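You operate a simulated robot arm through the tools that you are given. There is no shell and no other tool. Be economical: measure what you need, move in short steps, check, and stop when the job is done.

Carry out the task below with a simulated robot arm. There is one attempt and no reset: what you move stays moved.

Task
Change the beader to the smooth teal wheel and bead the short black duct at depth 5.
Fine: the fluted wheel goes into the CRIMP cup; the other short ducts stay.

The check looks at the end state, three seconds after you hand in, the way a careful person would. Anything else that was tipped, shoved, dropped, spilled or broken makes it a failure.

Robot
A 6-joint arm with a two-finger gripper on a trunk, on a base that drives. Base frame: it is fixed to the floor where the robot stands at the start and does not move with it; the origin is under the middle of the robot, x ahead of it, y to its left, z up. Units: mm, degrees, N and s.
With the tool pointing down near the work surface it reaches from about 220 to 700 mm from the robot's upright axis, wherever it stands. Its first joint turns from -166.0 to 166.0 degrees. Places, roughly: black crimp cup of the beader [500, 400, 1000]; depth dial of the beader [400, 200, 1000]; grey cup of the beader [500, 200, 1000]. Payload 3.43 kg.
The TCP is the grasp point between the finger pads, 20 mm short of the fingertips. In the tool frame z runs along the fingers and y along their closing line. The gripper opens to 124 mm. The gripper's body begins 93 mm behind the TCP.
Orientation is told as [roll, pitch, yaw] about the base's x, y, z axes, in that order, counted from this pose: with the fingers straight down and closing along the base's y, the tool's x points along the base's -x, its y along +y and its z along -z.

Tools
- The arm moves only by the tool move_arm. Its argument "motion" is a list of rows, each a list of 6 numbers: the shift along the tool's x, y, z in cm, then the turn, a rotation vector about the tool's x, y, z in degrees. In form: [[dx, dy, dz, ax, ay, az], ...]. A call has 1 to 12 rows; each row shifts and turns the commanded pose from where the row before left it, along the tool's axes as they then stand. "hand" is the opening, from 0 (shut) to 1 (fully open), set as the call begins (left out, the last holds). Rows are played at 5 a second. More than 50 mm and 8.6 degrees between two rows, or a gripper value outside its range, and nothing of the call is played. A pose out of reach is approached as far as the arm can. The call stops where the force on the tool passes 60 N (or 10 N more than at its start, if that is more) or the arm is blocked; 0.2 s more then pass. The fingers move at their own pace (about 153 mm/s each) and stop on an object; they squeeze with about 20 N. The grip force told is the motor's: it shows also when the fingers shut on nothing. Time passes only in rows, and 0.2 s behind the last, so rows that do not move let the fingers close. The reply holds the time, the measured pose of the TCP, the force on the tool along the base axes, the opening and the grip force, in the units named above and with some noise, with the torque about the TCP (base axes, N m) and any sound that the robot's microphone picked up.
- Cameras (640 x 400 px; columns grow to the right, rows downward): "scene" is now at [20.5, 172.5, 1484.8]; the picture's right is [0.24, -0.97, 0.00], its down [-0.67, -0.17, -0.72] and it looks along [0.70, 0.17, -0.69] (base axes); focal length 256 px, centre (320, 200). "wrist" rides on the gripper at [82, 14, -140] in the tool frame; the picture's right is [-0.17, 0.99, 0.00], its down [-0.83, -0.14, -0.54] and it looks along [-0.53, -0.09, 0.84] (tool axes); focal length 243 px, centre (320, 200). There is no depth. A picture from a camera that has moved, and an enlarged one, comes with that camera's place and axes in the base frame and with its lens.
- camera(camera): a new picture of that camera. No time passes.
- steer(legs): drives the robot by 1 to 6 legs, each [ahead, left, turn to the left] in mm, mm and degrees, along the robot's own axes; the way and the turn of a leg run together, so that a leg with both is an arc; at most 1500 mm and 180 degrees a leg. The arm and the cameras ride along, it lands a little off, and it stops where it bumps. It gives what a move gives.
- pan_tilt(pan, tilt): turns the head with the scene camera to pan (to the left, within 155 degrees either way) and tilt (down, from -29 to 69), counted from straight ahead of the robot. It gives what a move gives.
- zoom(camera, box): a new picture of the part [left, top, right, bottom] of that camera's present view, enlarged. No time passes.
- hand_in(): hands the job in; it is judged then, once.

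Go step by step. Nothing tells you exact positions but the pictures and the camera data: compare them with the known pose of the tool, close in by small moves and look again before you grip or let go. The budget is 120 turns and 82 pictures, counting those below and the enlarged ones. Unless the task says otherwise, let go and move clear before handing in, and close with one line.

The tools are called after "Call:" by a JSON object that holds its "api" and its "payload". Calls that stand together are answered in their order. move_arm: Moves the arm, as the interface text tells. Its arguments: {"type":"object","properties":{"motion":{"type":"array","items":{"type":"array","items":{"type":"number"}}},"hand":{"type":"number"}},"required":["motion"]} The other tools are called the same way: steer (legs) drives the base; pan_tilt (pan, tilt) turns the head that bears the scene camera; camera (camera) takes a picture; zoom (camera, box) takes an enlarged picture of a part of a camera's view; hand_in () hands the job in.

At the start:

```text
t: 0.0
tcp_pos: [327.2, 281.7, 1252.9]
ee_rot: [0.1, 0.0, 0.0]
force: [-1.7, 0.8, -4.8]
wrist_torque: [0.05, -0.26, 0.0]
opening: 124.1
finger_force: 0.1
robot x, y, heading: [2.3, 1.1, 0.0]
head pan, tilt: [13.8, 43.8]
```

scene: 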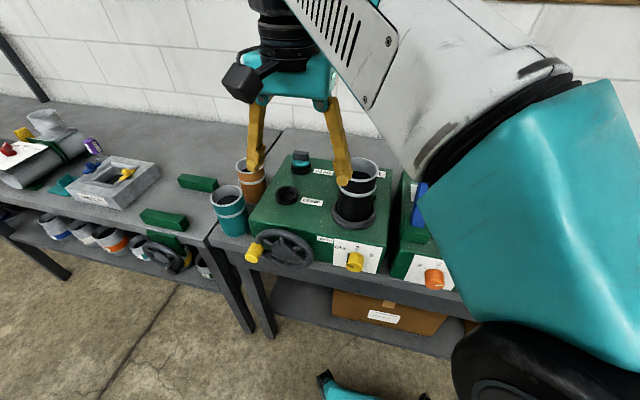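
wrist: 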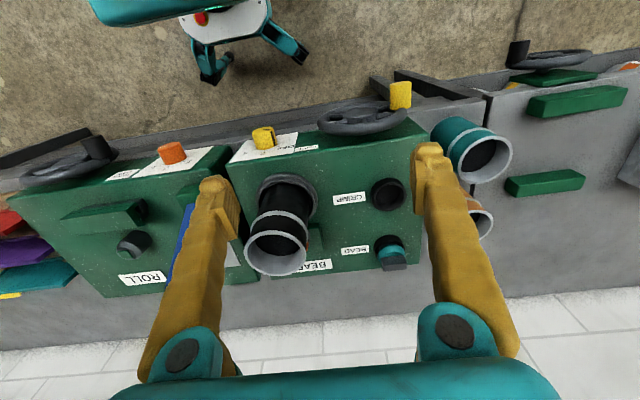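

I see a green beader with a black duct standing in it, a black crimp cup, a teal wheel in the BEAD cup, a dial and a crank. I'll take closer looks first.

Call:
{"api": "zoom", "payload": {"camera": "scene", "box": [200, 130, 400, 290]}}

Call:
{"api": "zoom", "payload": {"camera": "wrist", "box": [220, 70, 520, 290]}}

Call:
{"api": "zoom", "payload": {"camera": "scene", "box": [0, 90, 240, 280]}}

```text
2.50 times, centred on (300, 210) of scene
camera zoom: at [20.5, 172.5, 1484.8], right [0.24, -0.97, 0.0], down [-0.67, -0.17, -0.72], along [0.7, 0.17, -0.69], focal length 640 px, centre (370, 175)
```

zoom: 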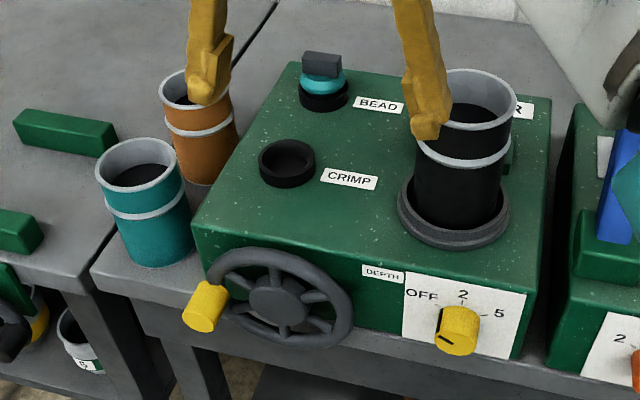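

```text
1.82 times, centred on (370, 180) of wrist
camera zoom: at [242.8, 294.7, 1392.4], right [0.17, 0.99, 0.0], down [0.83, -0.14, 0.54], along [0.53, -0.09, -0.84], focal length 441 px, centre (229, 236)
```

zoom: 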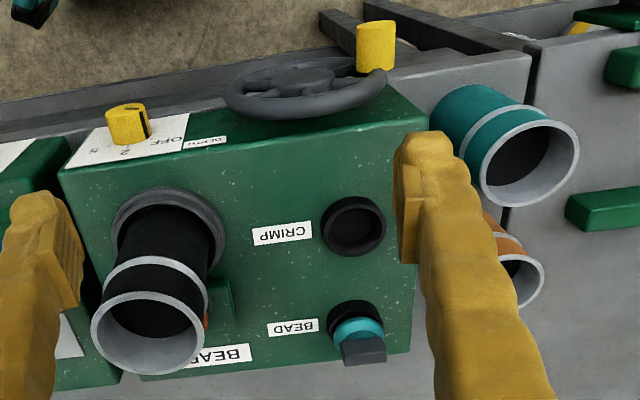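

```text
2.11 times, centred on (120, 185) of scene
camera zoom: at [20.5, 172.5, 1484.8], right [0.24, -0.97, 0.0], down [-0.67, -0.17, -0.72], along [0.7, 0.17, -0.69], focal length 539 px, centre (741, 232)
```

zoom: 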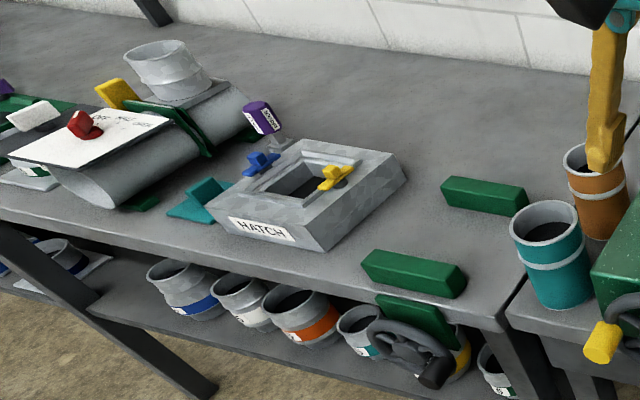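

The fluted wheel may be hidden behind the black duct. I'll move the wrist over for a look behind it.

Call:
{"api": "move_arm", "payload": {"motion": [[-5, 0, -2, 0, 0, 0], [-5, 0, -2, 0, 0, 0], [-5, 0, -2, 0, 0, 0], [-5, 0, 0, 0, 0, 0]], "hand": 0.6}}

Call:
{"api": "camera", "payload": {"camera": "wrist"}}

Call:
{"api": "camera", "payload": {"camera": "scene"}}

```text
refused: row 1 steps farther than a row can; nothing moved
```

```text
76 pictures are left
camera wrist: at [242.8, 294.7, 1392.4], right [0.17, 0.99, 0.0], down [0.83, -0.14, 0.54], along [0.53, -0.09, -0.84], focal length 243 px, centre (320, 200)
```

wrist: 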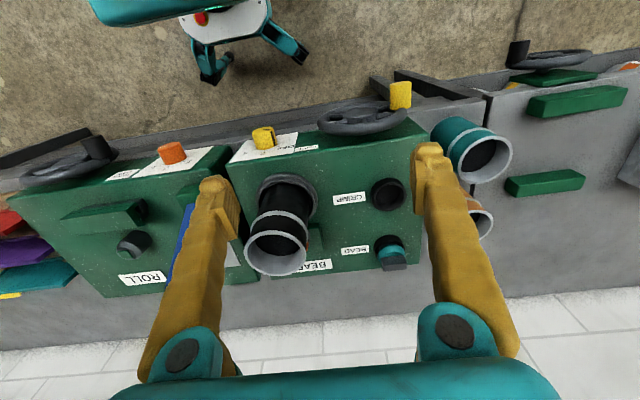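

```text
75 pictures are left
camera scene: at [20.5, 172.5, 1484.8], right [0.24, -0.97, 0.0], down [-0.67, -0.17, -0.72], along [0.7, 0.17, -0.69], focal length 256 px, centre (320, 200)
```

scene: 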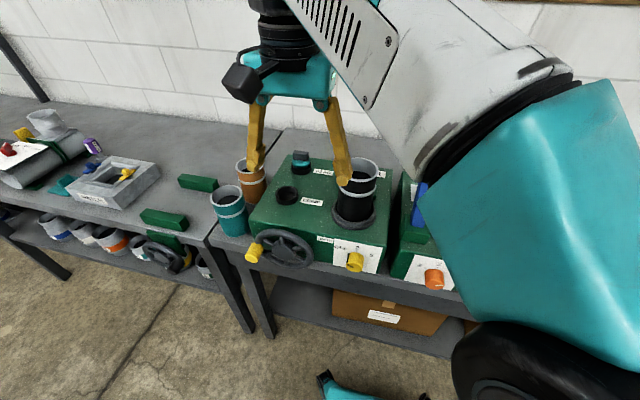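

Steps must be under 50 mm in total; retry with smaller ones.

Call:
{"api": "move_arm", "payload": {"motion": [[-4.5, 0, -2, 0, 0, 0], [-4.5, 0, -2, 0, 0, 0], [-4.5, 0, -1, 0, 0, 0], [-4.5, 0, 0, 0, 0, 0]], "hand": 0.6}}

Call:
{"api": "camera", "payload": {"camera": "wrist"}}

```text
t: 1.0
tcp_pos: [469.2, 259.7, 1230.0]
ee_rot: [0.3, -0.4, 0.2]
force: [-0.4, -1.8, 0.1]
wrist_torque: [0.19, -0.06, -0.01]
opening: 74.5
finger_force: 0.0
out of reach, approached as far as the arm can: row 1, 2, 3, 4
robot x, y, heading: [-0.4, -9.2, -0.0]
head pan, tilt: [13.8, 43.8]
```

```text
74 pictures are left
camera wrist: at [386.2, 271.2, 1367.8], right [0.16, 0.99, 0.01], down [0.83, -0.14, 0.54], along [0.54, -0.08, -0.84], focal length 243 px, centre (320, 200)
```

wrist: 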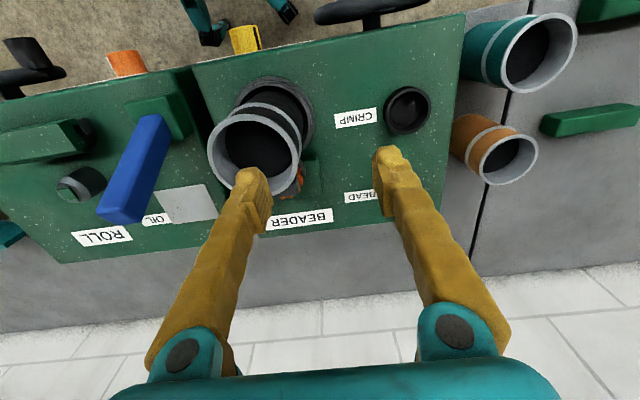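

Call:
{"api": "zoom", "payload": {"camera": "wrist", "box": [190, 60, 350, 240]}}

```text
2.22 times, centred on (270, 150) of wrist
camera zoom: at [386.2, 271.2, 1367.8], right [0.16, 0.99, 0.01], down [0.83, -0.14, 0.54], along [0.54, -0.08, -0.84], focal length 539 px, centre (431, 311)
```

zoom: 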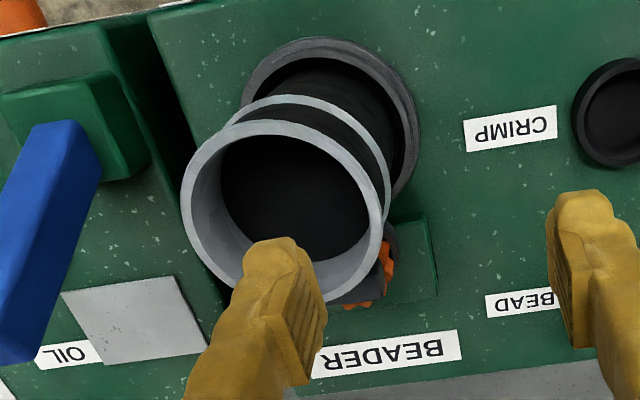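

The fluted (orange) wheel sits right behind the duct on the machine. I'll turn the wrist to view from the left side.

Call:
{"api": "move_arm", "payload": {"motion": [[2, 3, 0, 0, 0, 8.2], [0, 3, 0, 0, 0, 8.2], [0, 3, 0, 0, 0, 8.2], [0, 2, 0, 0, 0, 8.2], [0, 0, 0, 0, 0, 8.2], [0, 0, 0, 0, 0, 8.2], [0, 0, 0, 0, 0, 8.2], [0, 0, 0, 0, 0, 8.2], [0, 0, 0, 0, 0, 8.2], [0, 0, 0, 0, 0, 8.2], [0, 0, 0, 0, 0, 8]]}}

Call:
{"api": "camera", "payload": {"camera": "wrist"}}

```text
t: 3.4
tcp_pos: [456.4, 346.5, 1199.5]
ee_rot: [0.0, 0.2, -90.2]
force: [-0.4, -1.2, -3.5]
wrist_torque: [0.1, 0.01, 0.0]
opening: 74.2
finger_force: 0.1
out of reach, approached as far as the arm can: row 2, 3, 4
robot x, y, heading: [7.8, -6.9, 0.2]
head pan, tilt: [13.8, 43.8]
```

```text
72 pictures are left
camera wrist: at [469.7, 427.4, 1338.9], right [0.99, -0.17, 0.0], down [-0.14, -0.83, 0.54], along [-0.09, -0.53, -0.84], focal length 243 px, centre (320, 200)
```

wrist: 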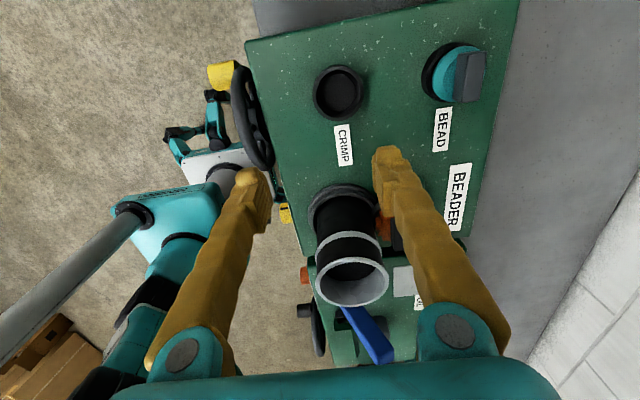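

Call:
{"api": "move_arm", "payload": {"motion": [[3, -3, 0, 0, 0, 0], [3, -3, 0, 0, 0, 0], [0, 0, 4, 0, 0, 0]], "hand": 0}}

Call:
{"api": "camera", "payload": {"camera": "wrist"}}

```text
t: 4.2
tcp_pos: [394.5, 412.0, 1164.4]
ee_rot: [0.2, 0.2, -90.1]
force: [-2.7, -2.3, 1.9]
wrist_torque: [0.26, -0.34, -0.01]
opening: 0.0
finger_force: 20.6
robot x, y, heading: [-1.0, -5.2, 0.0]
head pan, tilt: [13.8, 43.8]
```

```text
71 pictures are left
camera wrist: at [407.1, 491.9, 1303.5], right [0.99, -0.17, 0.0], down [-0.14, -0.83, 0.54], along [-0.09, -0.53, -0.84], focal length 243 px, centre (320, 200)
```

wrist: 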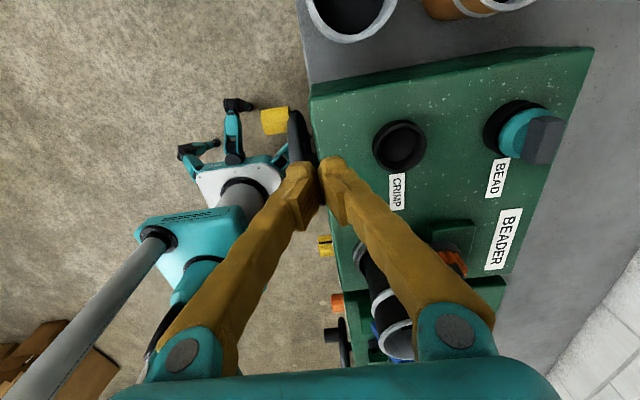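

Call:
{"api": "move_arm", "payload": {"motion": [[0, 4, 0, 0, 0, 0], [0, 4, 0, 0, 0, 0], [0, 4, 0, 0, 0, 0]]}}

Call:
{"api": "camera", "payload": {"camera": "wrist"}}

```text
t: 5.0
tcp_pos: [505.6, 405.0, 1129.1]
ee_rot: [3.7, 3.2, -89.8]
force: [4.6, 5.0, 0.2]
wrist_torque: [-0.57, 0.38, -0.02]
opening: 0.2
finger_force: 20.1
out of reach, approached as far as the arm can: row 2, 3
robot x, y, heading: [-1.5, -9.8, 0.7]
head pan, tilt: [13.8, 43.8]
```

```text
70 pictures are left
camera wrist: at [509.2, 477.0, 1274.1], right [0.98, -0.17, 0.06], down [-0.17, -0.86, 0.48], along [-0.03, -0.48, -0.87], focal length 243 px, centre (320, 200)
```

wrist: 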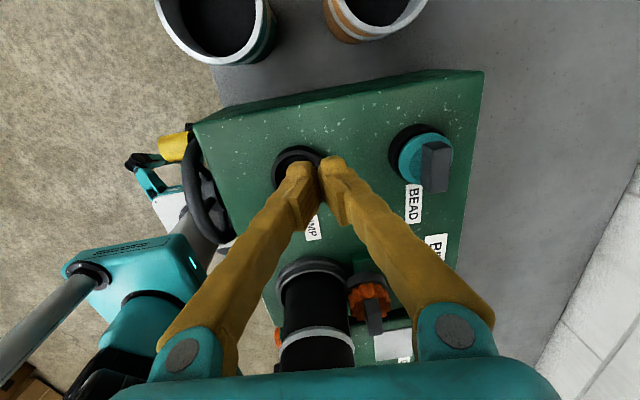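

Call:
{"api": "zoom", "payload": {"camera": "wrist", "box": [240, 230, 440, 370]}}

```text
2.86 times, centred on (340, 300) of wrist
camera zoom: at [509.2, 477.0, 1274.1], right [0.98, -0.17, 0.06], down [-0.17, -0.86, 0.48], along [-0.03, -0.48, -0.87], focal length 693 px, centre (263, -86)
```

zoom: 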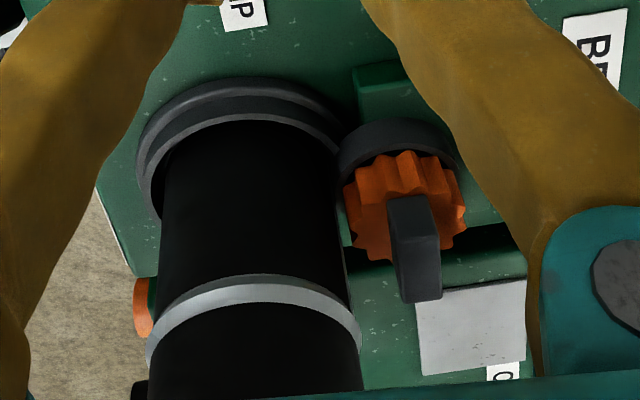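

The fluted wheel is orange with a grey grip paddle, right beside the duct. I'll retract and drive left so the beader is straight ahead.

Call:
{"api": "move_arm", "payload": {"motion": [[0, -3, -3, 0, 0, 0], [0, -4, -2, 0, 0, -8.2], [0, 0, 0, 0, 0, -8.2], [0, 0, 0, 0, 0, -8.2], [0, 0, 0, 0, 0, -8.2], [0, 0, 0, 0, 0, -8.2], [0, 0, 0, 0, 0, -8.2], [0, 0, 0, 0, 0, -8.2], [0, 0, 0, 0, 0, -8.2], [0, 0, 0, 0, 0, -8.2], [0, 0, 0, 0, 0, -8.2], [0, 0, 0, 0, 0, -8]], "hand": 0.5}}

Call:
{"api": "steer", "payload": {"legs": [[0, 230, 0]]}}

Call:
{"api": "camera", "payload": {"camera": "scene"}}

```text
t: 7.6
tcp_pos: [421.4, 388.5, 1188.5]
ee_rot: [0.0, 0.1, 0.0]
force: [-0.3, -0.2, -1.2]
wrist_torque: [0.09, -0.05, 0.0]
opening: 62.0
finger_force: 0.1
robot x, y, heading: [2.1, -4.6, -0.2]
head pan, tilt: [13.8, 43.8]
```

```text
t: 9.4
tcp_pos: [413.8, 435.0, 1187.4]
ee_rot: [0.3, -0.3, 0.3]
force: [0.2, 2.3, 6.8]
wrist_torque: [-0.16, 0.02, 0.0]
opening: 61.8
finger_force: 0.1
robot x, y, heading: [-14.2, 26.3, -0.1]
head pan, tilt: [13.8, 43.8]
stopped in leg 1: the robot was blocked; the commanded pose is now the measured one
```

```text
68 pictures are left
camera scene: at [10.2, 201.3, 1485.0], right [0.24, -0.97, 0.0], down [-0.67, -0.16, -0.72], along [0.7, 0.17, -0.69], focal length 256 px, centre (320, 200)
```

scene: 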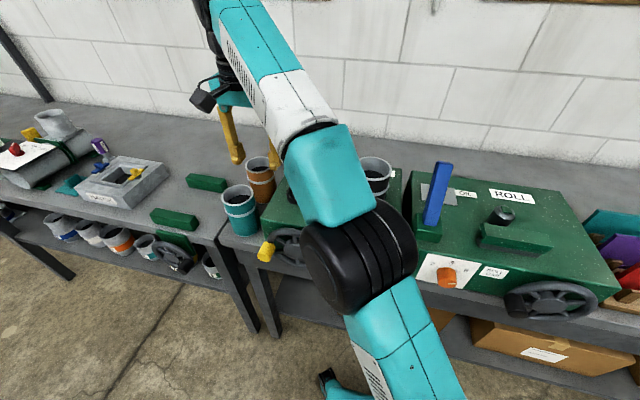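

The base was blocked after about 30 mm; look down at what's beside it.

Call:
{"api": "pan_tilt", "payload": {"pan": 45, "tilt": 69}}

Call:
{"api": "camera", "payload": {"camera": "scene"}}

Call:
{"api": "pan_tilt", "payload": {"pan": 0, "tilt": 69}}

Call:
{"api": "camera", "payload": {"camera": "scene"}}

```text
t: 10.3
tcp_pos: [416.9, 435.8, 1181.7]
ee_rot: [0.6, -0.7, 0.0]
force: [3.1, -1.1, -0.5]
wrist_torque: [0.15, 0.51, -0.02]
opening: 62.2
finger_force: 0.1
robot x, y, heading: [-7.0, 18.8, -0.4]
head pan, tilt: [45.0, 68.8]
```

```text
67 pictures are left
camera scene: at [-27.8, 213.7, 1453.4], right [0.7, -0.71, 0.0], down [-0.66, -0.66, -0.36], along [0.26, 0.25, -0.93], focal length 256 px, centre (320, 200)
```

scene: 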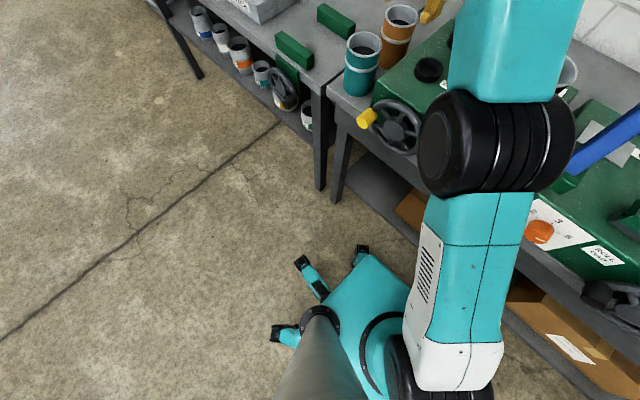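

```text
t: 11.4
tcp_pos: [415.2, 432.6, 1188.7]
ee_rot: [0.4, -0.4, -0.4]
force: [-0.1, -1.7, 5.5]
wrist_torque: [0.14, 0.04, -0.02]
opening: 61.9
finger_force: 0.1
robot x, y, heading: [-9.9, 29.7, -0.8]
head pan, tilt: [0.0, 68.8]
```

```text
66 pictures are left
camera scene: at [-11.0, 183.2, 1453.5], right [-0.01, -1.0, 0.0], down [-0.93, 0.01, -0.36], along [0.36, 0.0, -0.93], focal length 256 px, centre (320, 200)
```

scene: 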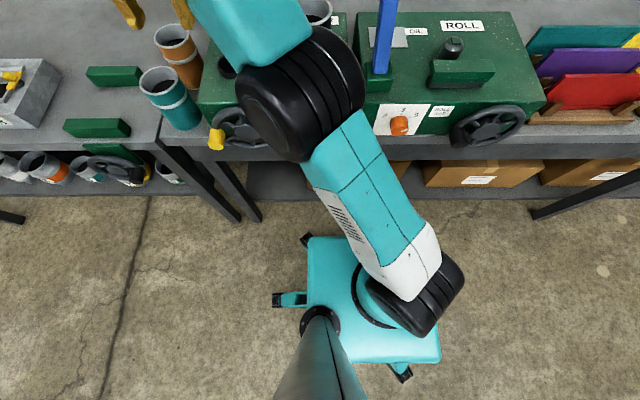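

The floor is free, so the elbow likely met the beader's handle or duct. I'll drive back right, then back away from the bench.

Call:
{"api": "steer", "payload": {"legs": [[0, -40, 0], [-150, 0, 0]]}}

Call:
{"api": "pan_tilt", "payload": {"pan": 10, "tilt": 45}}

Call:
{"api": "camera", "payload": {"camera": "scene"}}

Call:
{"api": "camera", "payload": {"camera": "wrist"}}

```text
t: 15.4
tcp_pos: [267.9, 398.8, 1186.4]
ee_rot: [0.3, -0.3, 0.1]
force: [-2.2, -0.6, -4.1]
wrist_torque: [0.13, -0.33, 0.03]
opening: 62.2
finger_force: 0.1
robot x, y, heading: [-158.8, -3.1, -0.2]
head pan, tilt: [0.0, 68.8]
```

```text
t: 16.3
tcp_pos: [269.8, 400.9, 1185.6]
ee_rot: [0.1, -0.2, -0.1]
force: [3.1, 0.4, -1.5]
wrist_torque: [-0.09, 0.49, 0.01]
opening: 62.1
finger_force: 0.0
robot x, y, heading: [-162.9, 0.8, -0.6]
head pan, tilt: [10.0, 45.0]
```

```text
65 pictures are left
camera scene: at [-141.2, 168.2, 1484.4], right [0.16, -0.99, 0.0], down [-0.7, -0.12, -0.71], along [0.7, 0.12, -0.71], focal length 256 px, centre (320, 200)
```

scene: 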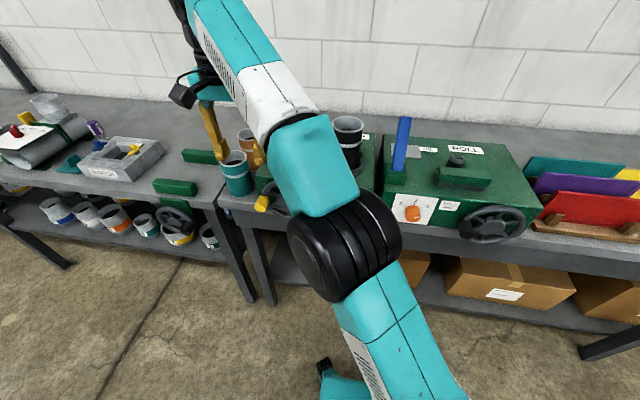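

```text
64 pictures are left
camera wrist: at [186.1, 413.8, 1324.3], right [0.17, 0.99, 0.0], down [0.83, -0.14, 0.54], along [0.53, -0.09, -0.84], focal length 243 px, centre (320, 200)
```

wrist: 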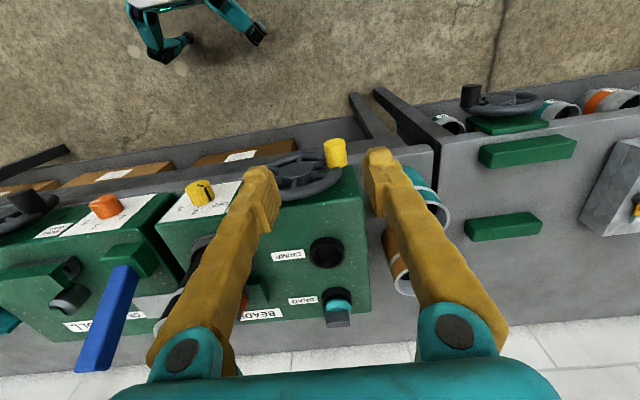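

Everything still stands in place. Now drive left while clear of the bench.

Call:
{"api": "steer", "payload": {"legs": [[0, 300, 0]]}}

Call:
{"api": "pan_tilt", "payload": {"pan": -10, "tilt": 40}}

Call:
{"api": "camera", "payload": {"camera": "scene"}}

```text
t: 18.4
tcp_pos: [274.6, 468.4, 1172.6]
ee_rot: [2.1, -2.1, 0.3]
force: [1.0, 0.9, 4.2]
wrist_torque: [-0.32, 0.25, 0.0]
opening: 62.1
finger_force: 0.1
robot x, y, heading: [-165.9, 38.4, -0.3]
head pan, tilt: [10.0, 45.0]
stopped in leg 1: the robot was blocked; the commanded pose is now the measured one
```

```text
t: 19.2
tcp_pos: [275.5, 471.6, 1174.2]
ee_rot: [2.0, -2.2, 0.5]
force: [2.3, 2.4, 2.9]
wrist_torque: [-0.32, 0.35, -0.01]
opening: 62.1
finger_force: 0.1
robot x, y, heading: [-166.6, 43.5, 0.1]
head pan, tilt: [-10.0, 40.0]
```

```text
63 pictures are left
camera scene: at [-143.8, 183.5, 1490.6], right [-0.17, -0.98, 0.0], down [-0.63, 0.11, -0.77], along [0.75, -0.13, -0.64], focal length 256 px, centre (320, 200)
```

scene: 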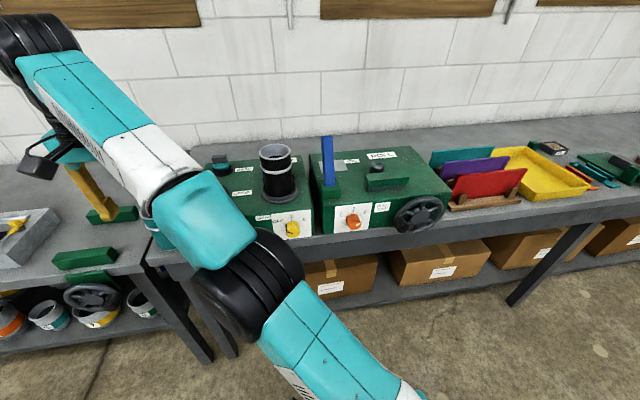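

Blocked again at about the same y, so something may be left of the base. Looking left and behind.

Call:
{"api": "pan_tilt", "payload": {"pan": 95, "tilt": 55}}

Call:
{"api": "camera", "payload": {"camera": "scene"}}

Call:
{"api": "pan_tilt", "payload": {"pan": 20, "tilt": 69}}

Call:
{"api": "camera", "payload": {"camera": "scene"}}

```text
t: 21.0
tcp_pos: [272.1, 462.5, 1171.5]
ee_rot: [2.2, -2.1, -0.2]
force: [-6.6, -9.7, -3.6]
wrist_torque: [1.29, -0.98, 0.03]
opening: 62.0
finger_force: 0.0
robot x, y, heading: [-170.7, 36.9, -0.7]
head pan, tilt: [95.0, 55.0]
```

```text
62 pictures are left
camera scene: at [-233.6, 260.2, 1468.2], right [1.0, 0.07, 0.0], down [0.06, -0.82, -0.58], along [-0.04, 0.57, -0.82], focal length 256 px, centre (320, 200)
```

scene: 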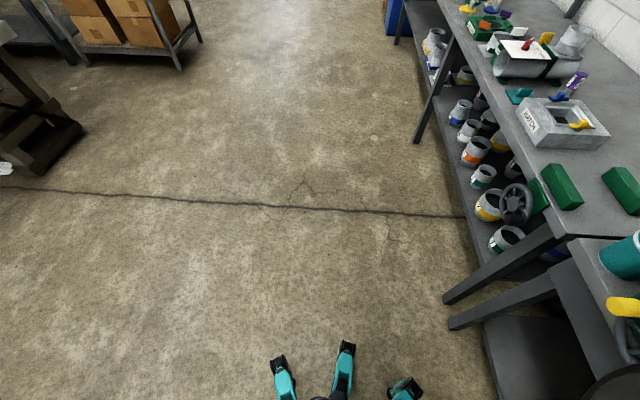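

```text
t: 22.5
tcp_pos: [276.9, 468.0, 1169.6]
ee_rot: [3.6, -3.7, 0.0]
force: [-5.1, 0.7, 14.8]
wrist_torque: [-0.3, -0.68, -0.05]
opening: 62.0
finger_force: 0.1
robot x, y, heading: [-171.4, 32.4, -1.0]
head pan, tilt: [20.0, 68.8]
```

```text
61 pictures are left
camera scene: at [-182.3, 203.4, 1454.9], right [0.33, -0.94, 0.0], down [-0.88, -0.31, -0.37], along [0.34, 0.12, -0.93], focal length 256 px, centre (320, 200)
```

scene: 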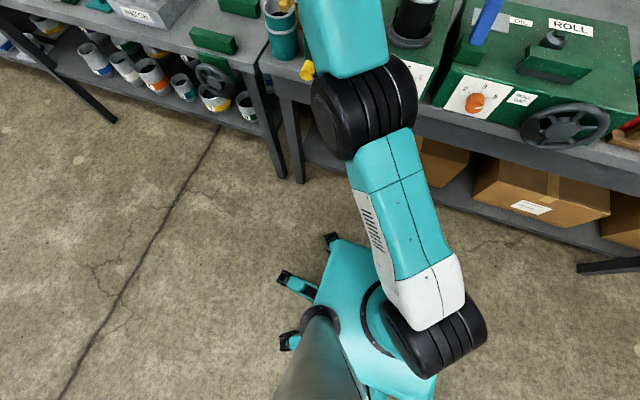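

The floor is clear, so I suspect the outstretched arm. I'll tuck it in and retry with a shorter leg.

Call:
{"api": "move_arm", "payload": {"motion": [[3, -3, 0, 0, 0, 0], [3, -3, 0, 0, 0, 0], [3, -3, 0, 0, 0, 0], [3, -3, 0, 0, 0, 0], [0, -3, 0, 0, 0, 0], [0, -3, 0, 0, 0, 0], [0, -3, 0, 0, 0, 0]]}}

Call:
{"api": "steer", "payload": {"legs": [[0, 100, 0]]}}

Call:
{"api": "camera", "payload": {"camera": "scene"}}

```text
t: 22.9
tcp_pos: [269.5, 468.9, 1188.8]
ee_rot: [4.9, -4.6, 0.8]
force: [1.4, -3.8, -3.0]
wrist_torque: [0.43, 0.19, 0.05]
opening: 62.1
finger_force: 0.0
robot x, y, heading: [-168.2, 37.6, 0.2]
head pan, tilt: [20.0, 68.8]
stopped in row 1: the arm was blocked; the commanded pose is now the measured one
```

```text
t: 24.1
tcp_pos: [271.4, 500.2, 1183.5]
ee_rot: [6.9, -6.7, 0.8]
force: [-0.4, 0.3, -2.7]
wrist_torque: [0.01, -0.05, 0.01]
opening: 62.1
finger_force: 0.0
robot x, y, heading: [-173.4, 40.9, 0.6]
head pan, tilt: [20.0, 68.8]
stopped in leg 1: the robot was blocked; the commanded pose is now the measured one
```

```text
60 pictures are left
camera scene: at [-185.6, 214.0, 1454.6], right [0.35, -0.94, 0.0], down [-0.87, -0.33, -0.36], along [0.34, 0.13, -0.93], focal length 256 px, centre (320, 200)
```

scene: 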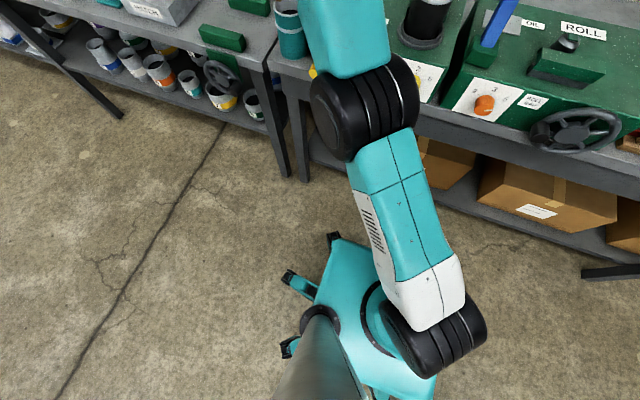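

Call:
{"api": "pan_tilt", "payload": {"pan": 50, "tilt": 20}}

Call:
{"api": "camera", "payload": {"camera": "scene"}}

```text
t: 25.3
tcp_pos: [268.7, 501.3, 1182.8]
ee_rot: [6.7, -6.5, 1.3]
force: [-13.4, -7.0, 6.8]
wrist_torque: [0.78, -1.56, -0.05]
opening: 61.9
finger_force: 0.0
robot x, y, heading: [-172.4, 44.3, 0.9]
head pan, tilt: [50.0, 20.0]
```

```text
59 pictures are left
camera scene: at [-179.9, 268.3, 1519.9], right [0.78, -0.63, 0.0], down [-0.21, -0.27, -0.94], along [0.59, 0.73, -0.34], focal length 256 px, centre (320, 200)
```

scene: 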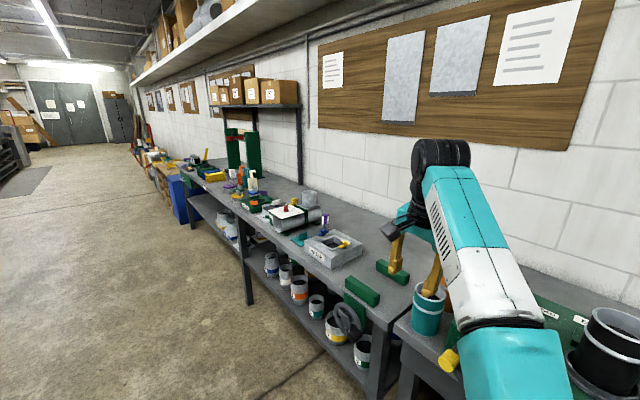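

Call:
{"api": "move_arm", "payload": {"motion": [[0, 0, 0, 0, 0, 0], [0, 0, 0, 0, 0, 0], [1, 0, 0, 0, 0, 0], [1, 0, 0, 0, 0, 0]]}}

Call:
{"api": "camera", "payload": {"camera": "wrist"}}

```text
t: 26.3
tcp_pos: [265.4, 511.0, 1178.4]
ee_rot: [6.7, -6.4, 0.7]
force: [3.3, 0.1, -3.2]
wrist_torque: [-0.05, 0.39, 0.03]
opening: 62.1
finger_force: 0.0
out of reach, approached as far as the arm can: row 3, 4
robot x, y, heading: [-172.3, 45.2, 0.5]
head pan, tilt: [50.0, 20.0]
```

```text
58 pictures are left
camera wrist: at [167.5, 506.1, 1307.9], right [0.14, 0.98, 0.13], down [0.77, -0.19, 0.61], along [0.62, 0.02, -0.78], focal length 243 px, centre (320, 200)
```

wrist: 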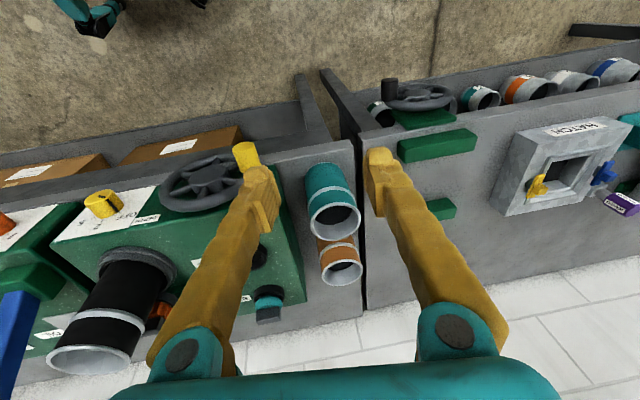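

The arm was simply at its reach limit. I'll pull it inward and level the tool.

Call:
{"api": "move_arm", "payload": {"motion": [[2, -4, 0, 0, 0, 0], [2, -4, 0, 0, 0, 0], [2, -4, 0, 3.3, 3.2, 0], [2, -4, 0, 3.3, 3.2, 0], [2, -4, 0, 0, 0, 0], [0, -4, 0, 0, 0, 0]]}}

```text
t: 27.0
tcp_pos: [290.4, 499.9, 1226.3]
ee_rot: [12.9, -12.5, -0.2]
force: [2.9, 3.6, 1.4]
wrist_torque: [-0.44, 0.5, -0.01]
opening: 62.2
finger_force: 0.1
out of reach, approached as far as the arm can: row 1
robot x, y, heading: [-175.2, 41.2, 0.5]
head pan, tilt: [50.0, 20.0]
stopped in row 3: the arm was blocked; the commanded pose is now the measured one
```

Call:
{"api": "pan_tilt", "payload": {"pan": 35, "tilt": 42}}

Call:
{"api": "camera", "payload": {"camera": "scene"}}

```text
t: 27.8
tcp_pos: [291.0, 500.8, 1226.7]
ee_rot: [12.6, -12.5, -0.1]
force: [-0.6, 2.0, 0.8]
wrist_torque: [-0.31, -0.02, -0.09]
opening: 62.0
finger_force: 0.0
robot x, y, heading: [-170.6, 43.1, 0.7]
head pan, tilt: [35.0, 42.0]
```

```text
57 pictures are left
camera scene: at [-165.7, 248.0, 1488.6], right [0.58, -0.81, 0.0], down [-0.54, -0.39, -0.74], along [0.6, 0.43, -0.67], focal length 256 px, centre (320, 200)
```

scene: 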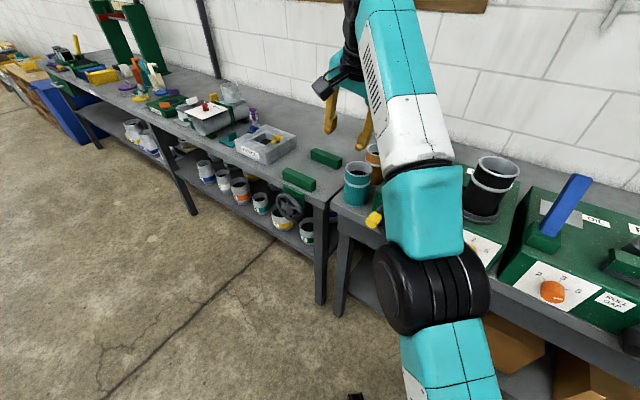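

The arm is stretched almost straight, which makes it stick. I'll lower the tool (which is away from the bench edge) to bend the elbow again.

Call:
{"api": "move_arm", "payload": {"motion": [[0, 0, 3, 0, 0, 0], [0, 0, 3, 0, 0, 0], [0, 0, 3, 0, 0, 0]]}}

```text
t: 28.6
tcp_pos: [314.3, 527.1, 1172.8]
ee_rot: [12.9, -12.6, -0.2]
force: [4.5, -1.6, 1.7]
wrist_torque: [0.19, 0.61, 0.18]
opening: 62.0
finger_force: 0.0
out of reach, approached as far as the arm can: row 1, 2, 3
robot x, y, heading: [-174.1, 41.8, 0.6]
head pan, tilt: [35.0, 42.0]
```

Call:
{"api": "move_arm", "payload": {"motion": [[2, -2, 3, 0, 0, 0], [2, -2, 3, 0, 0, 0], [2, -2, 3, 0, 0, 0], [2, -2, 3, 0, 0, 0]]}}

```text
t: 29.6
tcp_pos: [325.3, 533.9, 1155.8]
ee_rot: [13.3, -12.8, -0.3]
force: [-4.9, -2.5, -4.6]
wrist_torque: [0.57, -0.83, -0.07]
opening: 62.0
finger_force: 0.0
out of reach, approached as far as the arm can: row 1, 2, 3, 4
robot x, y, heading: [-171.6, 41.0, 0.4]
head pan, tilt: [35.0, 42.0]
```

The elbow has flipped under. I'll back off the bench for space, then extend outward and sweep down so that it bends upward again.

Call:
{"api": "steer", "payload": {"legs": [[-200, 0, 0]]}}

Call:
{"api": "move_arm", "payload": {"motion": [[-2.5, 2.5, -2, 2, 2, 0], [-2.5, 2.5, -2, 2, 2, 0], [-2, 2, 0, 3, 3, 0], [-2, 2, 3, 3, 3, 0], [-1, 1, 4, 3, 3, 0], [-1, 1, 4, 0, 0, 0], [0, 0, 4, 0, 0, 0], [0, 0, 4, 0, 0, 0]]}}

```text
t: 30.4
tcp_pos: [324.2, 529.4, 1158.3]
ee_rot: [13.8, -13.5, -0.4]
force: [-1.3, -2.4, 13.4]
wrist_torque: [0.05, 0.15, 0.03]
opening: 62.0
finger_force: 0.2
robot x, y, heading: [-179.8, 28.7, 0.5]
head pan, tilt: [35.0, 42.0]
stopped in leg 1: the robot was blocked; the commanded pose is now the measured one
```

```text
t: 31.7
tcp_pos: [300.7, 513.1, 1092.2]
ee_rot: [6.2, -6.1, 1.0]
force: [3.7, 5.0, 3.2]
wrist_torque: [-0.65, 0.52, 0.01]
opening: 61.8
finger_force: 0.1
out of reach, approached as far as the arm can: row 1, 2, 3, 4, 5, 6
robot x, y, heading: [-181.7, 18.8, 1.2]
head pan, tilt: [35.0, 42.0]
stopped in row 6: the arm was blocked; the commanded pose is now the measured one
```

Call:
{"api": "move_arm", "payload": {"motion": [[0, 0, 2, 2, 2, 0], [0, 0, 2, 2, 2, 0], [0, 0, 2, 2, 2, 0], [2, -2, 1, 0, 0, 0], [2, -2, 0, 0, 0, 0]]}}

Call:
{"api": "camera", "payload": {"camera": "scene"}}

```text
t: 32.7
tcp_pos: [280.5, 488.1, 1031.3]
ee_rot: [-3.6, 3.3, 1.2]
force: [-0.1, -0.4, 9.6]
wrist_torque: [0.19, 0.05, -0.01]
opening: 62.3
finger_force: 0.1
out of reach, approached as far as the arm can: row 2, 3
robot x, y, heading: [-173.4, 9.1, 2.1]
head pan, tilt: [35.0, 42.0]
stopped in row 5: the arm was blocked; the commanded pose is now the measured one
```

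```text
56 pictures are left
camera scene: at [-173.4, 212.9, 1487.8], right [0.61, -0.8, 0.0], down [-0.53, -0.4, -0.75], along [0.59, 0.45, -0.67], focal length 256 px, centre (320, 200)
```

scene: 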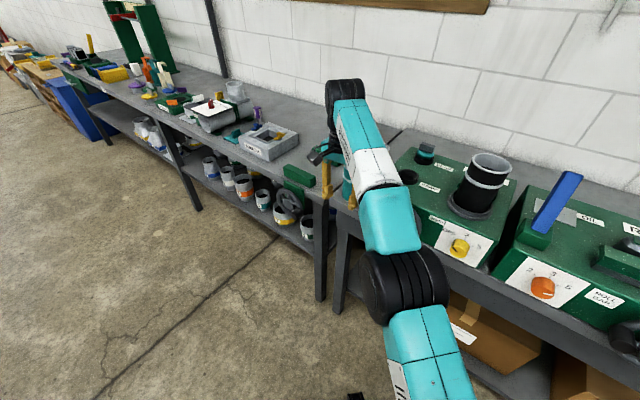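

The base seems to be touching something and gets pushed; I'll look behind and to the right.

Call:
{"api": "pan_tilt", "payload": {"pan": 150, "tilt": 50}}

Call:
{"api": "camera", "payload": {"camera": "scene"}}

Call:
{"api": "pan_tilt", "payload": {"pan": -100, "tilt": 55}}

Call:
{"api": "camera", "payload": {"camera": "scene"}}

```text
t: 34.7
tcp_pos: [278.0, 488.0, 1020.2]
ee_rot: [-3.3, 3.0, 1.7]
force: [2.2, 5.0, -6.8]
wrist_torque: [-0.76, 0.27, 0.01]
opening: 61.9
finger_force: 0.1
robot x, y, heading: [-175.0, 5.5, 2.2]
head pan, tilt: [150.0, 50.0]
```

```text
55 pictures are left
camera scene: at [-309.8, 194.5, 1474.2], right [0.47, 0.88, 0.0], down [0.68, -0.36, -0.64], along [-0.57, 0.3, -0.77], focal length 256 px, centre (320, 200)
```

scene: 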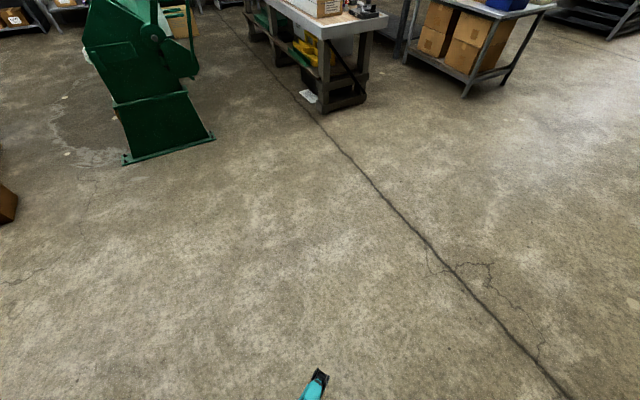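

```text
t: 38.2
tcp_pos: [282.0, 490.2, 1024.2]
ee_rot: [-4.0, 3.9, 1.3]
force: [-0.9, 2.2, 2.1]
wrist_torque: [-0.09, -0.17, 0.01]
opening: 62.3
finger_force: 0.0
robot x, y, heading: [-171.5, 7.9, 2.5]
head pan, tilt: [-100.0, 55.0]
```

```text
54 pictures are left
camera scene: at [-246.4, 92.3, 1467.5], right [-0.99, 0.13, 0.0], down [0.11, 0.81, -0.57], along [-0.08, -0.57, -0.82], focal length 256 px, centre (320, 200)
```

scene: 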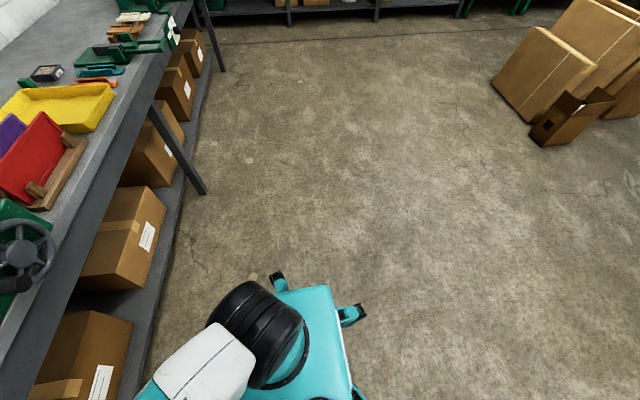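

No obstacles around; I suspect the elbow was touching the robot's own head/mast. With the head now turned away, try backing off.

Call:
{"api": "steer", "payload": {"legs": [[-150, 0, 0]]}}

Call:
{"api": "pan_tilt", "payload": {"pan": -20, "tilt": 50}}

Call:
{"api": "camera", "payload": {"camera": "scene"}}

```text
t: 39.9
tcp_pos: [226.0, 481.4, 1019.6]
ee_rot: [-3.0, 2.7, 1.4]
force: [4.6, 4.8, 3.5]
wrist_torque: [-0.47, 0.6, 0.0]
opening: 62.0
finger_force: 0.1
robot x, y, heading: [-225.4, -10.0, 2.8]
head pan, tilt: [-100.0, 55.0]
stopped in leg 1: the robot was blocked; the commanded pose is now the measured one
```

```text
t: 41.4
tcp_pos: [228.3, 480.7, 1026.9]
ee_rot: [-2.6, 2.4, 1.5]
force: [0.8, -2.8, 2.0]
wrist_torque: [0.34, 0.11, 0.0]
opening: 62.1
finger_force: 0.1
robot x, y, heading: [-226.6, -4.4, 2.6]
head pan, tilt: [-20.0, 50.0]
```

```text
53 pictures are left
camera scene: at [-220.2, 120.2, 1476.1], right [-0.3, -0.95, 0.0], down [-0.73, 0.23, -0.64], along [0.61, -0.19, -0.76], focal length 256 px, centre (320, 200)
```

scene: 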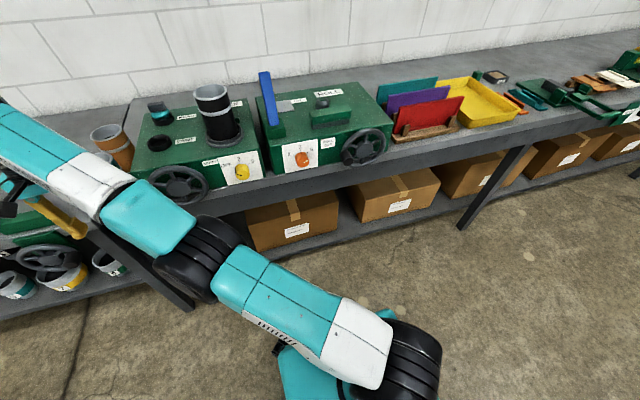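

Backed about 50 mm. Now swing the arm toward the right (away from the mast).

Call:
{"api": "move_arm", "payload": {"motion": [[-0.5, -4, 0, 0, 0, 0], [-0.5, -4, 0, 0, 0, 0], [-0.5, -4, 0, 0, 0, 0], [0, -4, 0, 0, 0, 0], [0, -4, 0, 0, 0, 0], [0, -4, 0, 0, 0, 0]]}}

```text
t: 42.8
tcp_pos: [248.7, 251.4, 1033.7]
ee_rot: [-3.2, 2.9, 2.1]
force: [2.6, 1.6, 1.5]
wrist_torque: [-0.17, 0.27, 0.04]
opening: 61.9
finger_force: 0.0
robot x, y, heading: [-226.2, -5.0, 2.9]
head pan, tilt: [-20.0, 50.0]
```

Freed — it was self-collision with the mast. Raise, level, then drive left (arm pointing ahead/right).

Call:
{"api": "move_arm", "payload": {"motion": [[1, -4, -2, -1.6, -1.4, 0], [1, -4, -2, -1.6, -1.4, 0], [1, -3, -3, 0, 0, 0], [1, -2, -4, 0, 0, 0], [0, 0, -4, 0, 0, 0]]}}

Call:
{"api": "steer", "payload": {"legs": [[0, 380, -2.7]]}}

Call:
{"api": "camera", "payload": {"camera": "scene"}}

```text
t: 44.0
tcp_pos: [215.5, 115.3, 1188.6]
ee_rot: [0.0, 0.1, 1.7]
force: [2.4, -1.7, 9.4]
wrist_torque: [0.13, 0.21, 0.0]
opening: 61.9
finger_force: 0.0
robot x, y, heading: [-225.7, -11.6, 2.8]
head pan, tilt: [-20.0, 50.0]
```

```text
t: 50.7
tcp_pos: [210.8, 487.7, 1189.9]
ee_rot: [0.0, -0.1, -1.0]
force: [-1.3, 0.7, 4.4]
wrist_torque: [0.01, -0.28, -0.01]
opening: 62.0
finger_force: 0.1
robot x, y, heading: [-228.7, 386.3, 0.4]
head pan, tilt: [-20.0, 50.0]
```

```text
52 pictures are left
camera scene: at [-220.3, 515.4, 1475.4], right [-0.34, -0.94, 0.0], down [-0.72, 0.26, -0.65], along [0.61, -0.22, -0.76], focal length 256 px, centre (320, 200)
```

scene: 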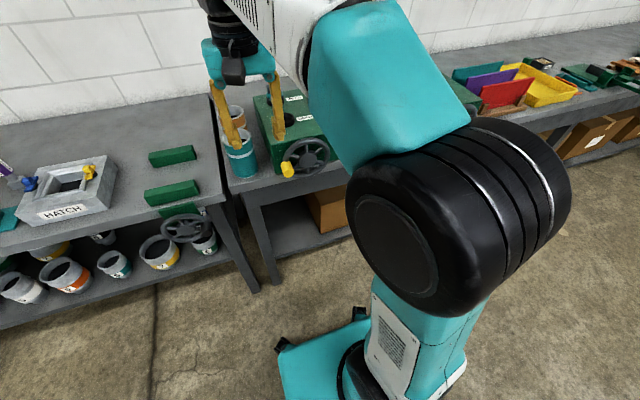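

Good. Shift the arm right a bit, then drive forward to the bench, and look.

Call:
{"api": "move_arm", "payload": {"motion": [[0, -4, 0, 0, 0, 0], [0, -4, 0, 0, 0, 0], [0, -4, 0, 0, 0, -1]]}}

Call:
{"api": "steer", "payload": {"legs": [[220, 0, -0.4]]}}

Call:
{"api": "camera", "payload": {"camera": "wrist"}}

Call:
{"api": "camera", "payload": {"camera": "scene"}}

```text
t: 51.5
tcp_pos: [204.0, 366.6, 1190.9]
ee_rot: [0.2, -0.5, 0.0]
force: [0.8, 0.9, 3.2]
wrist_torque: [-0.07, 0.02, 0.01]
opening: 62.0
finger_force: 0.1
robot x, y, heading: [-239.3, 386.7, 0.2]
head pan, tilt: [-20.0, 50.0]
```

```text
t: 55.5
tcp_pos: [422.4, 362.1, 1187.3]
ee_rot: [0.1, 0.1, -0.7]
force: [-2.1, -1.2, -9.2]
wrist_torque: [0.23, -0.23, 0.0]
opening: 61.9
finger_force: 0.0
robot x, y, heading: [-12.4, 382.9, -0.2]
head pan, tilt: [-20.0, 50.0]
```

```text
51 pictures are left
camera wrist: at [339.7, 375.4, 1326.9], right [0.18, 0.98, 0.0], down [0.83, -0.15, 0.54], along [0.53, -0.09, -0.84], focal length 243 px, centre (320, 200)
```

wrist: 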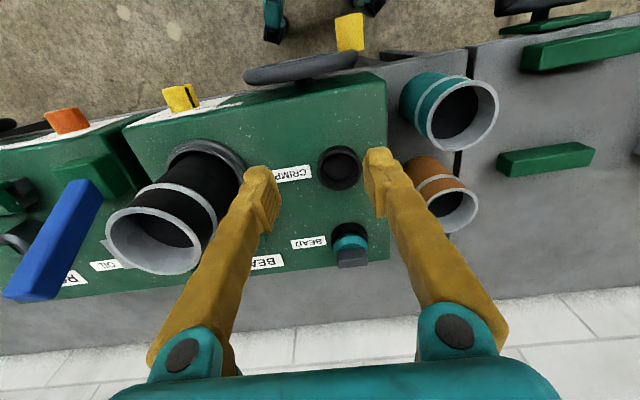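

```text
50 pictures are left
camera scene: at [-1.7, 512.6, 1476.0], right [-0.34, -0.94, 0.0], down [-0.72, 0.26, -0.64], along [0.6, -0.22, -0.77], focal length 256 px, centre (320, 200)
```

scene: 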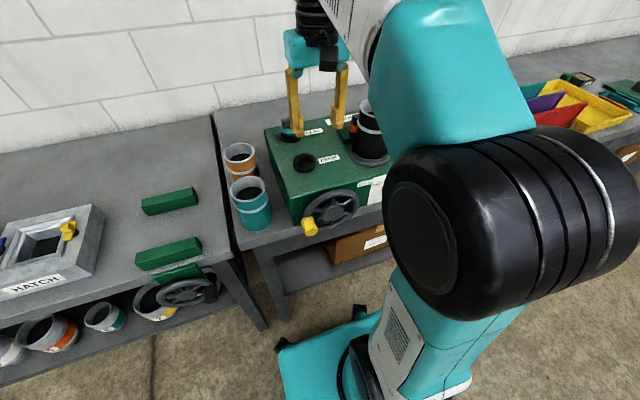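

Call:
{"api": "zoom", "payload": {"camera": "scene", "box": [260, 85, 400, 245]}}

Call:
{"api": "zoom", "payload": {"camera": "wrist", "box": [100, 100, 400, 290]}}

```text
2.50 times, centred on (330, 165) of scene
camera zoom: at [-1.7, 512.6, 1476.0], right [-0.34, -0.94, 0.0], down [-0.72, 0.26, -0.64], along [0.6, -0.22, -0.77], focal length 640 px, centre (295, 288)
```

zoom: 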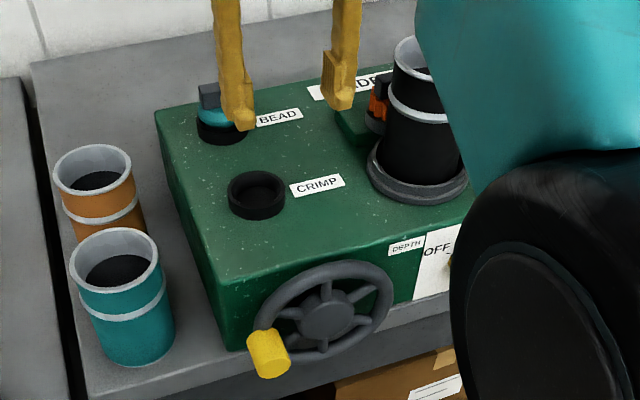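

```text
2.11 times, centred on (250, 195) of wrist
camera zoom: at [339.7, 375.4, 1326.9], right [0.18, 0.98, 0.0], down [0.83, -0.15, 0.54], along [0.53, -0.09, -0.84], focal length 511 px, centre (467, 210)
```

zoom: 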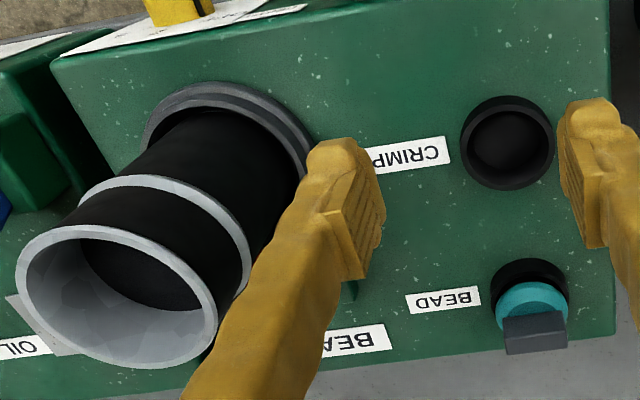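

Open the hand and turn yaw −90 to look at the fluted wheel from the left.

Call:
{"api": "move_arm", "payload": {"motion": [[-3, 0, 0, 0, 0, 8.2], [-2.5, 0, 0, 0, 0, 8.2], [-2, 0, 0, 0, 0, 8.2], [0, 0, 0, 0, 0, 8.2], [0, 0, 0, 0, 0, 8.2], [0, 0, 0, 0, 0, 8.2], [0, 0, 0, 0, 0, 8.2], [0, 0, 0, 0, 0, 8.2], [0, 0, 0, 0, 0, 8.2], [0, 0, 0, 0, 0, 8.2], [0, 0, 0, 0, 0, 7.5]], "hand": 1}}

Call:
{"api": "camera", "payload": {"camera": "wrist"}}

```text
t: 57.9
tcp_pos: [495.6, 353.5, 1186.1]
ee_rot: [-0.1, 0.1, -90.2]
force: [-2.5, 2.9, -4.8]
wrist_torque: [-0.46, -0.31, 0.01]
opening: 124.1
finger_force: 0.1
robot x, y, heading: [-14.9, 384.0, 0.1]
head pan, tilt: [-20.0, 50.0]
```

```text
47 pictures are left
camera wrist: at [509.3, 434.4, 1326.1], right [0.99, -0.17, 0.0], down [-0.14, -0.83, 0.54], along [-0.09, -0.53, -0.84], focal length 243 px, centre (320, 200)
```

wrist: 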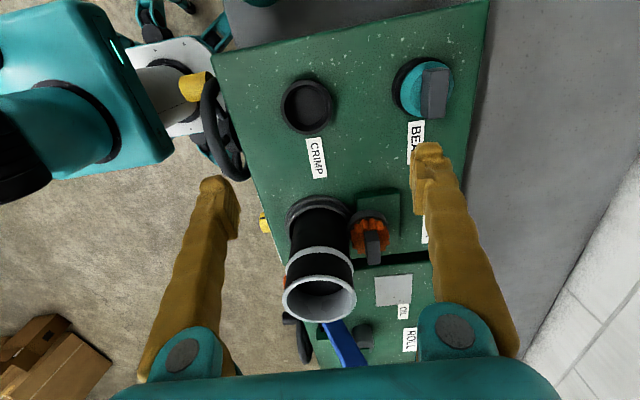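

Call:
{"api": "zoom", "payload": {"camera": "wrist", "box": [270, 40, 470, 320]}}

Call:
{"api": "zoom", "payload": {"camera": "wrist", "box": [280, 190, 420, 330]}}

```text
1.43 times, centred on (370, 180) of wrist
camera zoom: at [509.3, 434.4, 1326.1], right [0.99, -0.17, 0.0], down [-0.14, -0.83, 0.54], along [-0.09, -0.53, -0.84], focal length 347 px, centre (249, 229)
```

zoom: 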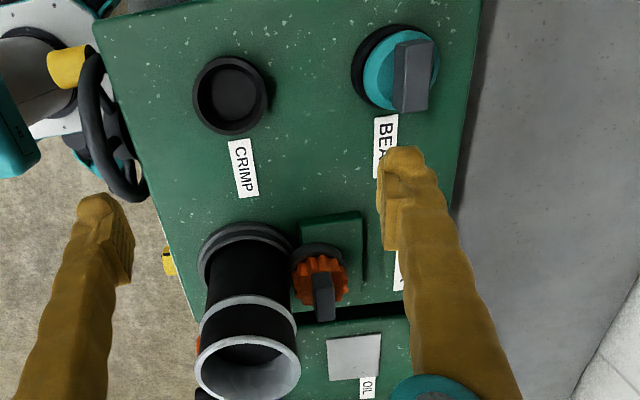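

```text
2.86 times, centred on (350, 260) of wrist
camera zoom: at [509.3, 434.4, 1326.1], right [0.99, -0.17, 0.0], down [-0.14, -0.83, 0.54], along [-0.09, -0.53, -0.84], focal length 693 px, centre (234, 29)
```

zoom: 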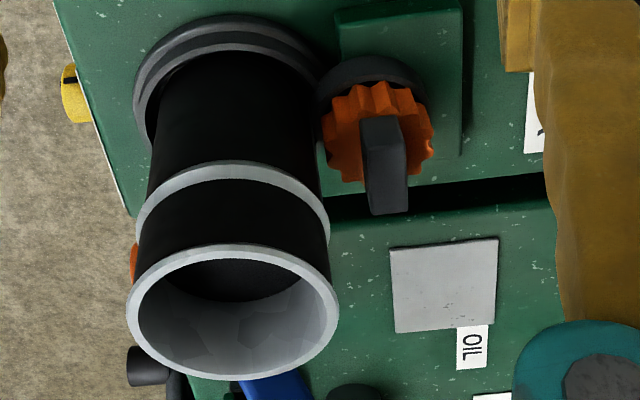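

Estimates: crimp cup (485,378, rim 1026), teal handle (611,376,1075), fluted handle (539,213,~1100), duct axis (468,194, top 1150). I'll drive 50 mm closer, then turn back to yaw 0 and go above the fluted handle.

Call:
{"api": "steer", "payload": {"legs": [[50, 0, 0]]}}

Call:
{"api": "move_arm", "payload": {"motion": [[0, 0, 0, 0, 0, -8.2], [0, 0, 0, 0, 0, -8.2], [0, 0, 0, 0, 0, -8.2], [0, 0, 0, 0, 0, -8.2], [0, 0, 0, 0, 0, -8.2], [0, 0, 0, 0, 0, -8.2], [0, 0, 0, 0, 0, -8.2], [0, 0, 0, 0, 0, -8.2], [0, 0, 0, 0, 0, -8.2], [0, 0, 0, 0, 0, -8.2], [0, 0, 0, 0, 0, -8]], "hand": 0.6}}

```text
t: 59.4
tcp_pos: [546.5, 354.2, 1186.7]
ee_rot: [-0.2, 0.1, -90.0]
force: [0.0, 1.0, 1.8]
wrist_torque: [-0.1, 0.12, -0.01]
opening: 123.7
finger_force: 0.0
robot x, y, heading: [35.1, 386.4, -0.1]
head pan, tilt: [-20.0, 50.0]
```

```text
t: 61.8
tcp_pos: [541.0, 355.9, 1188.5]
ee_rot: [0.2, 0.0, 0.3]
force: [-1.4, 2.3, 2.8]
wrist_torque: [-0.28, -0.05, 0.0]
opening: 74.5
finger_force: 0.1
robot x, y, heading: [29.5, 389.4, 0.0]
head pan, tilt: [-20.0, 50.0]
```

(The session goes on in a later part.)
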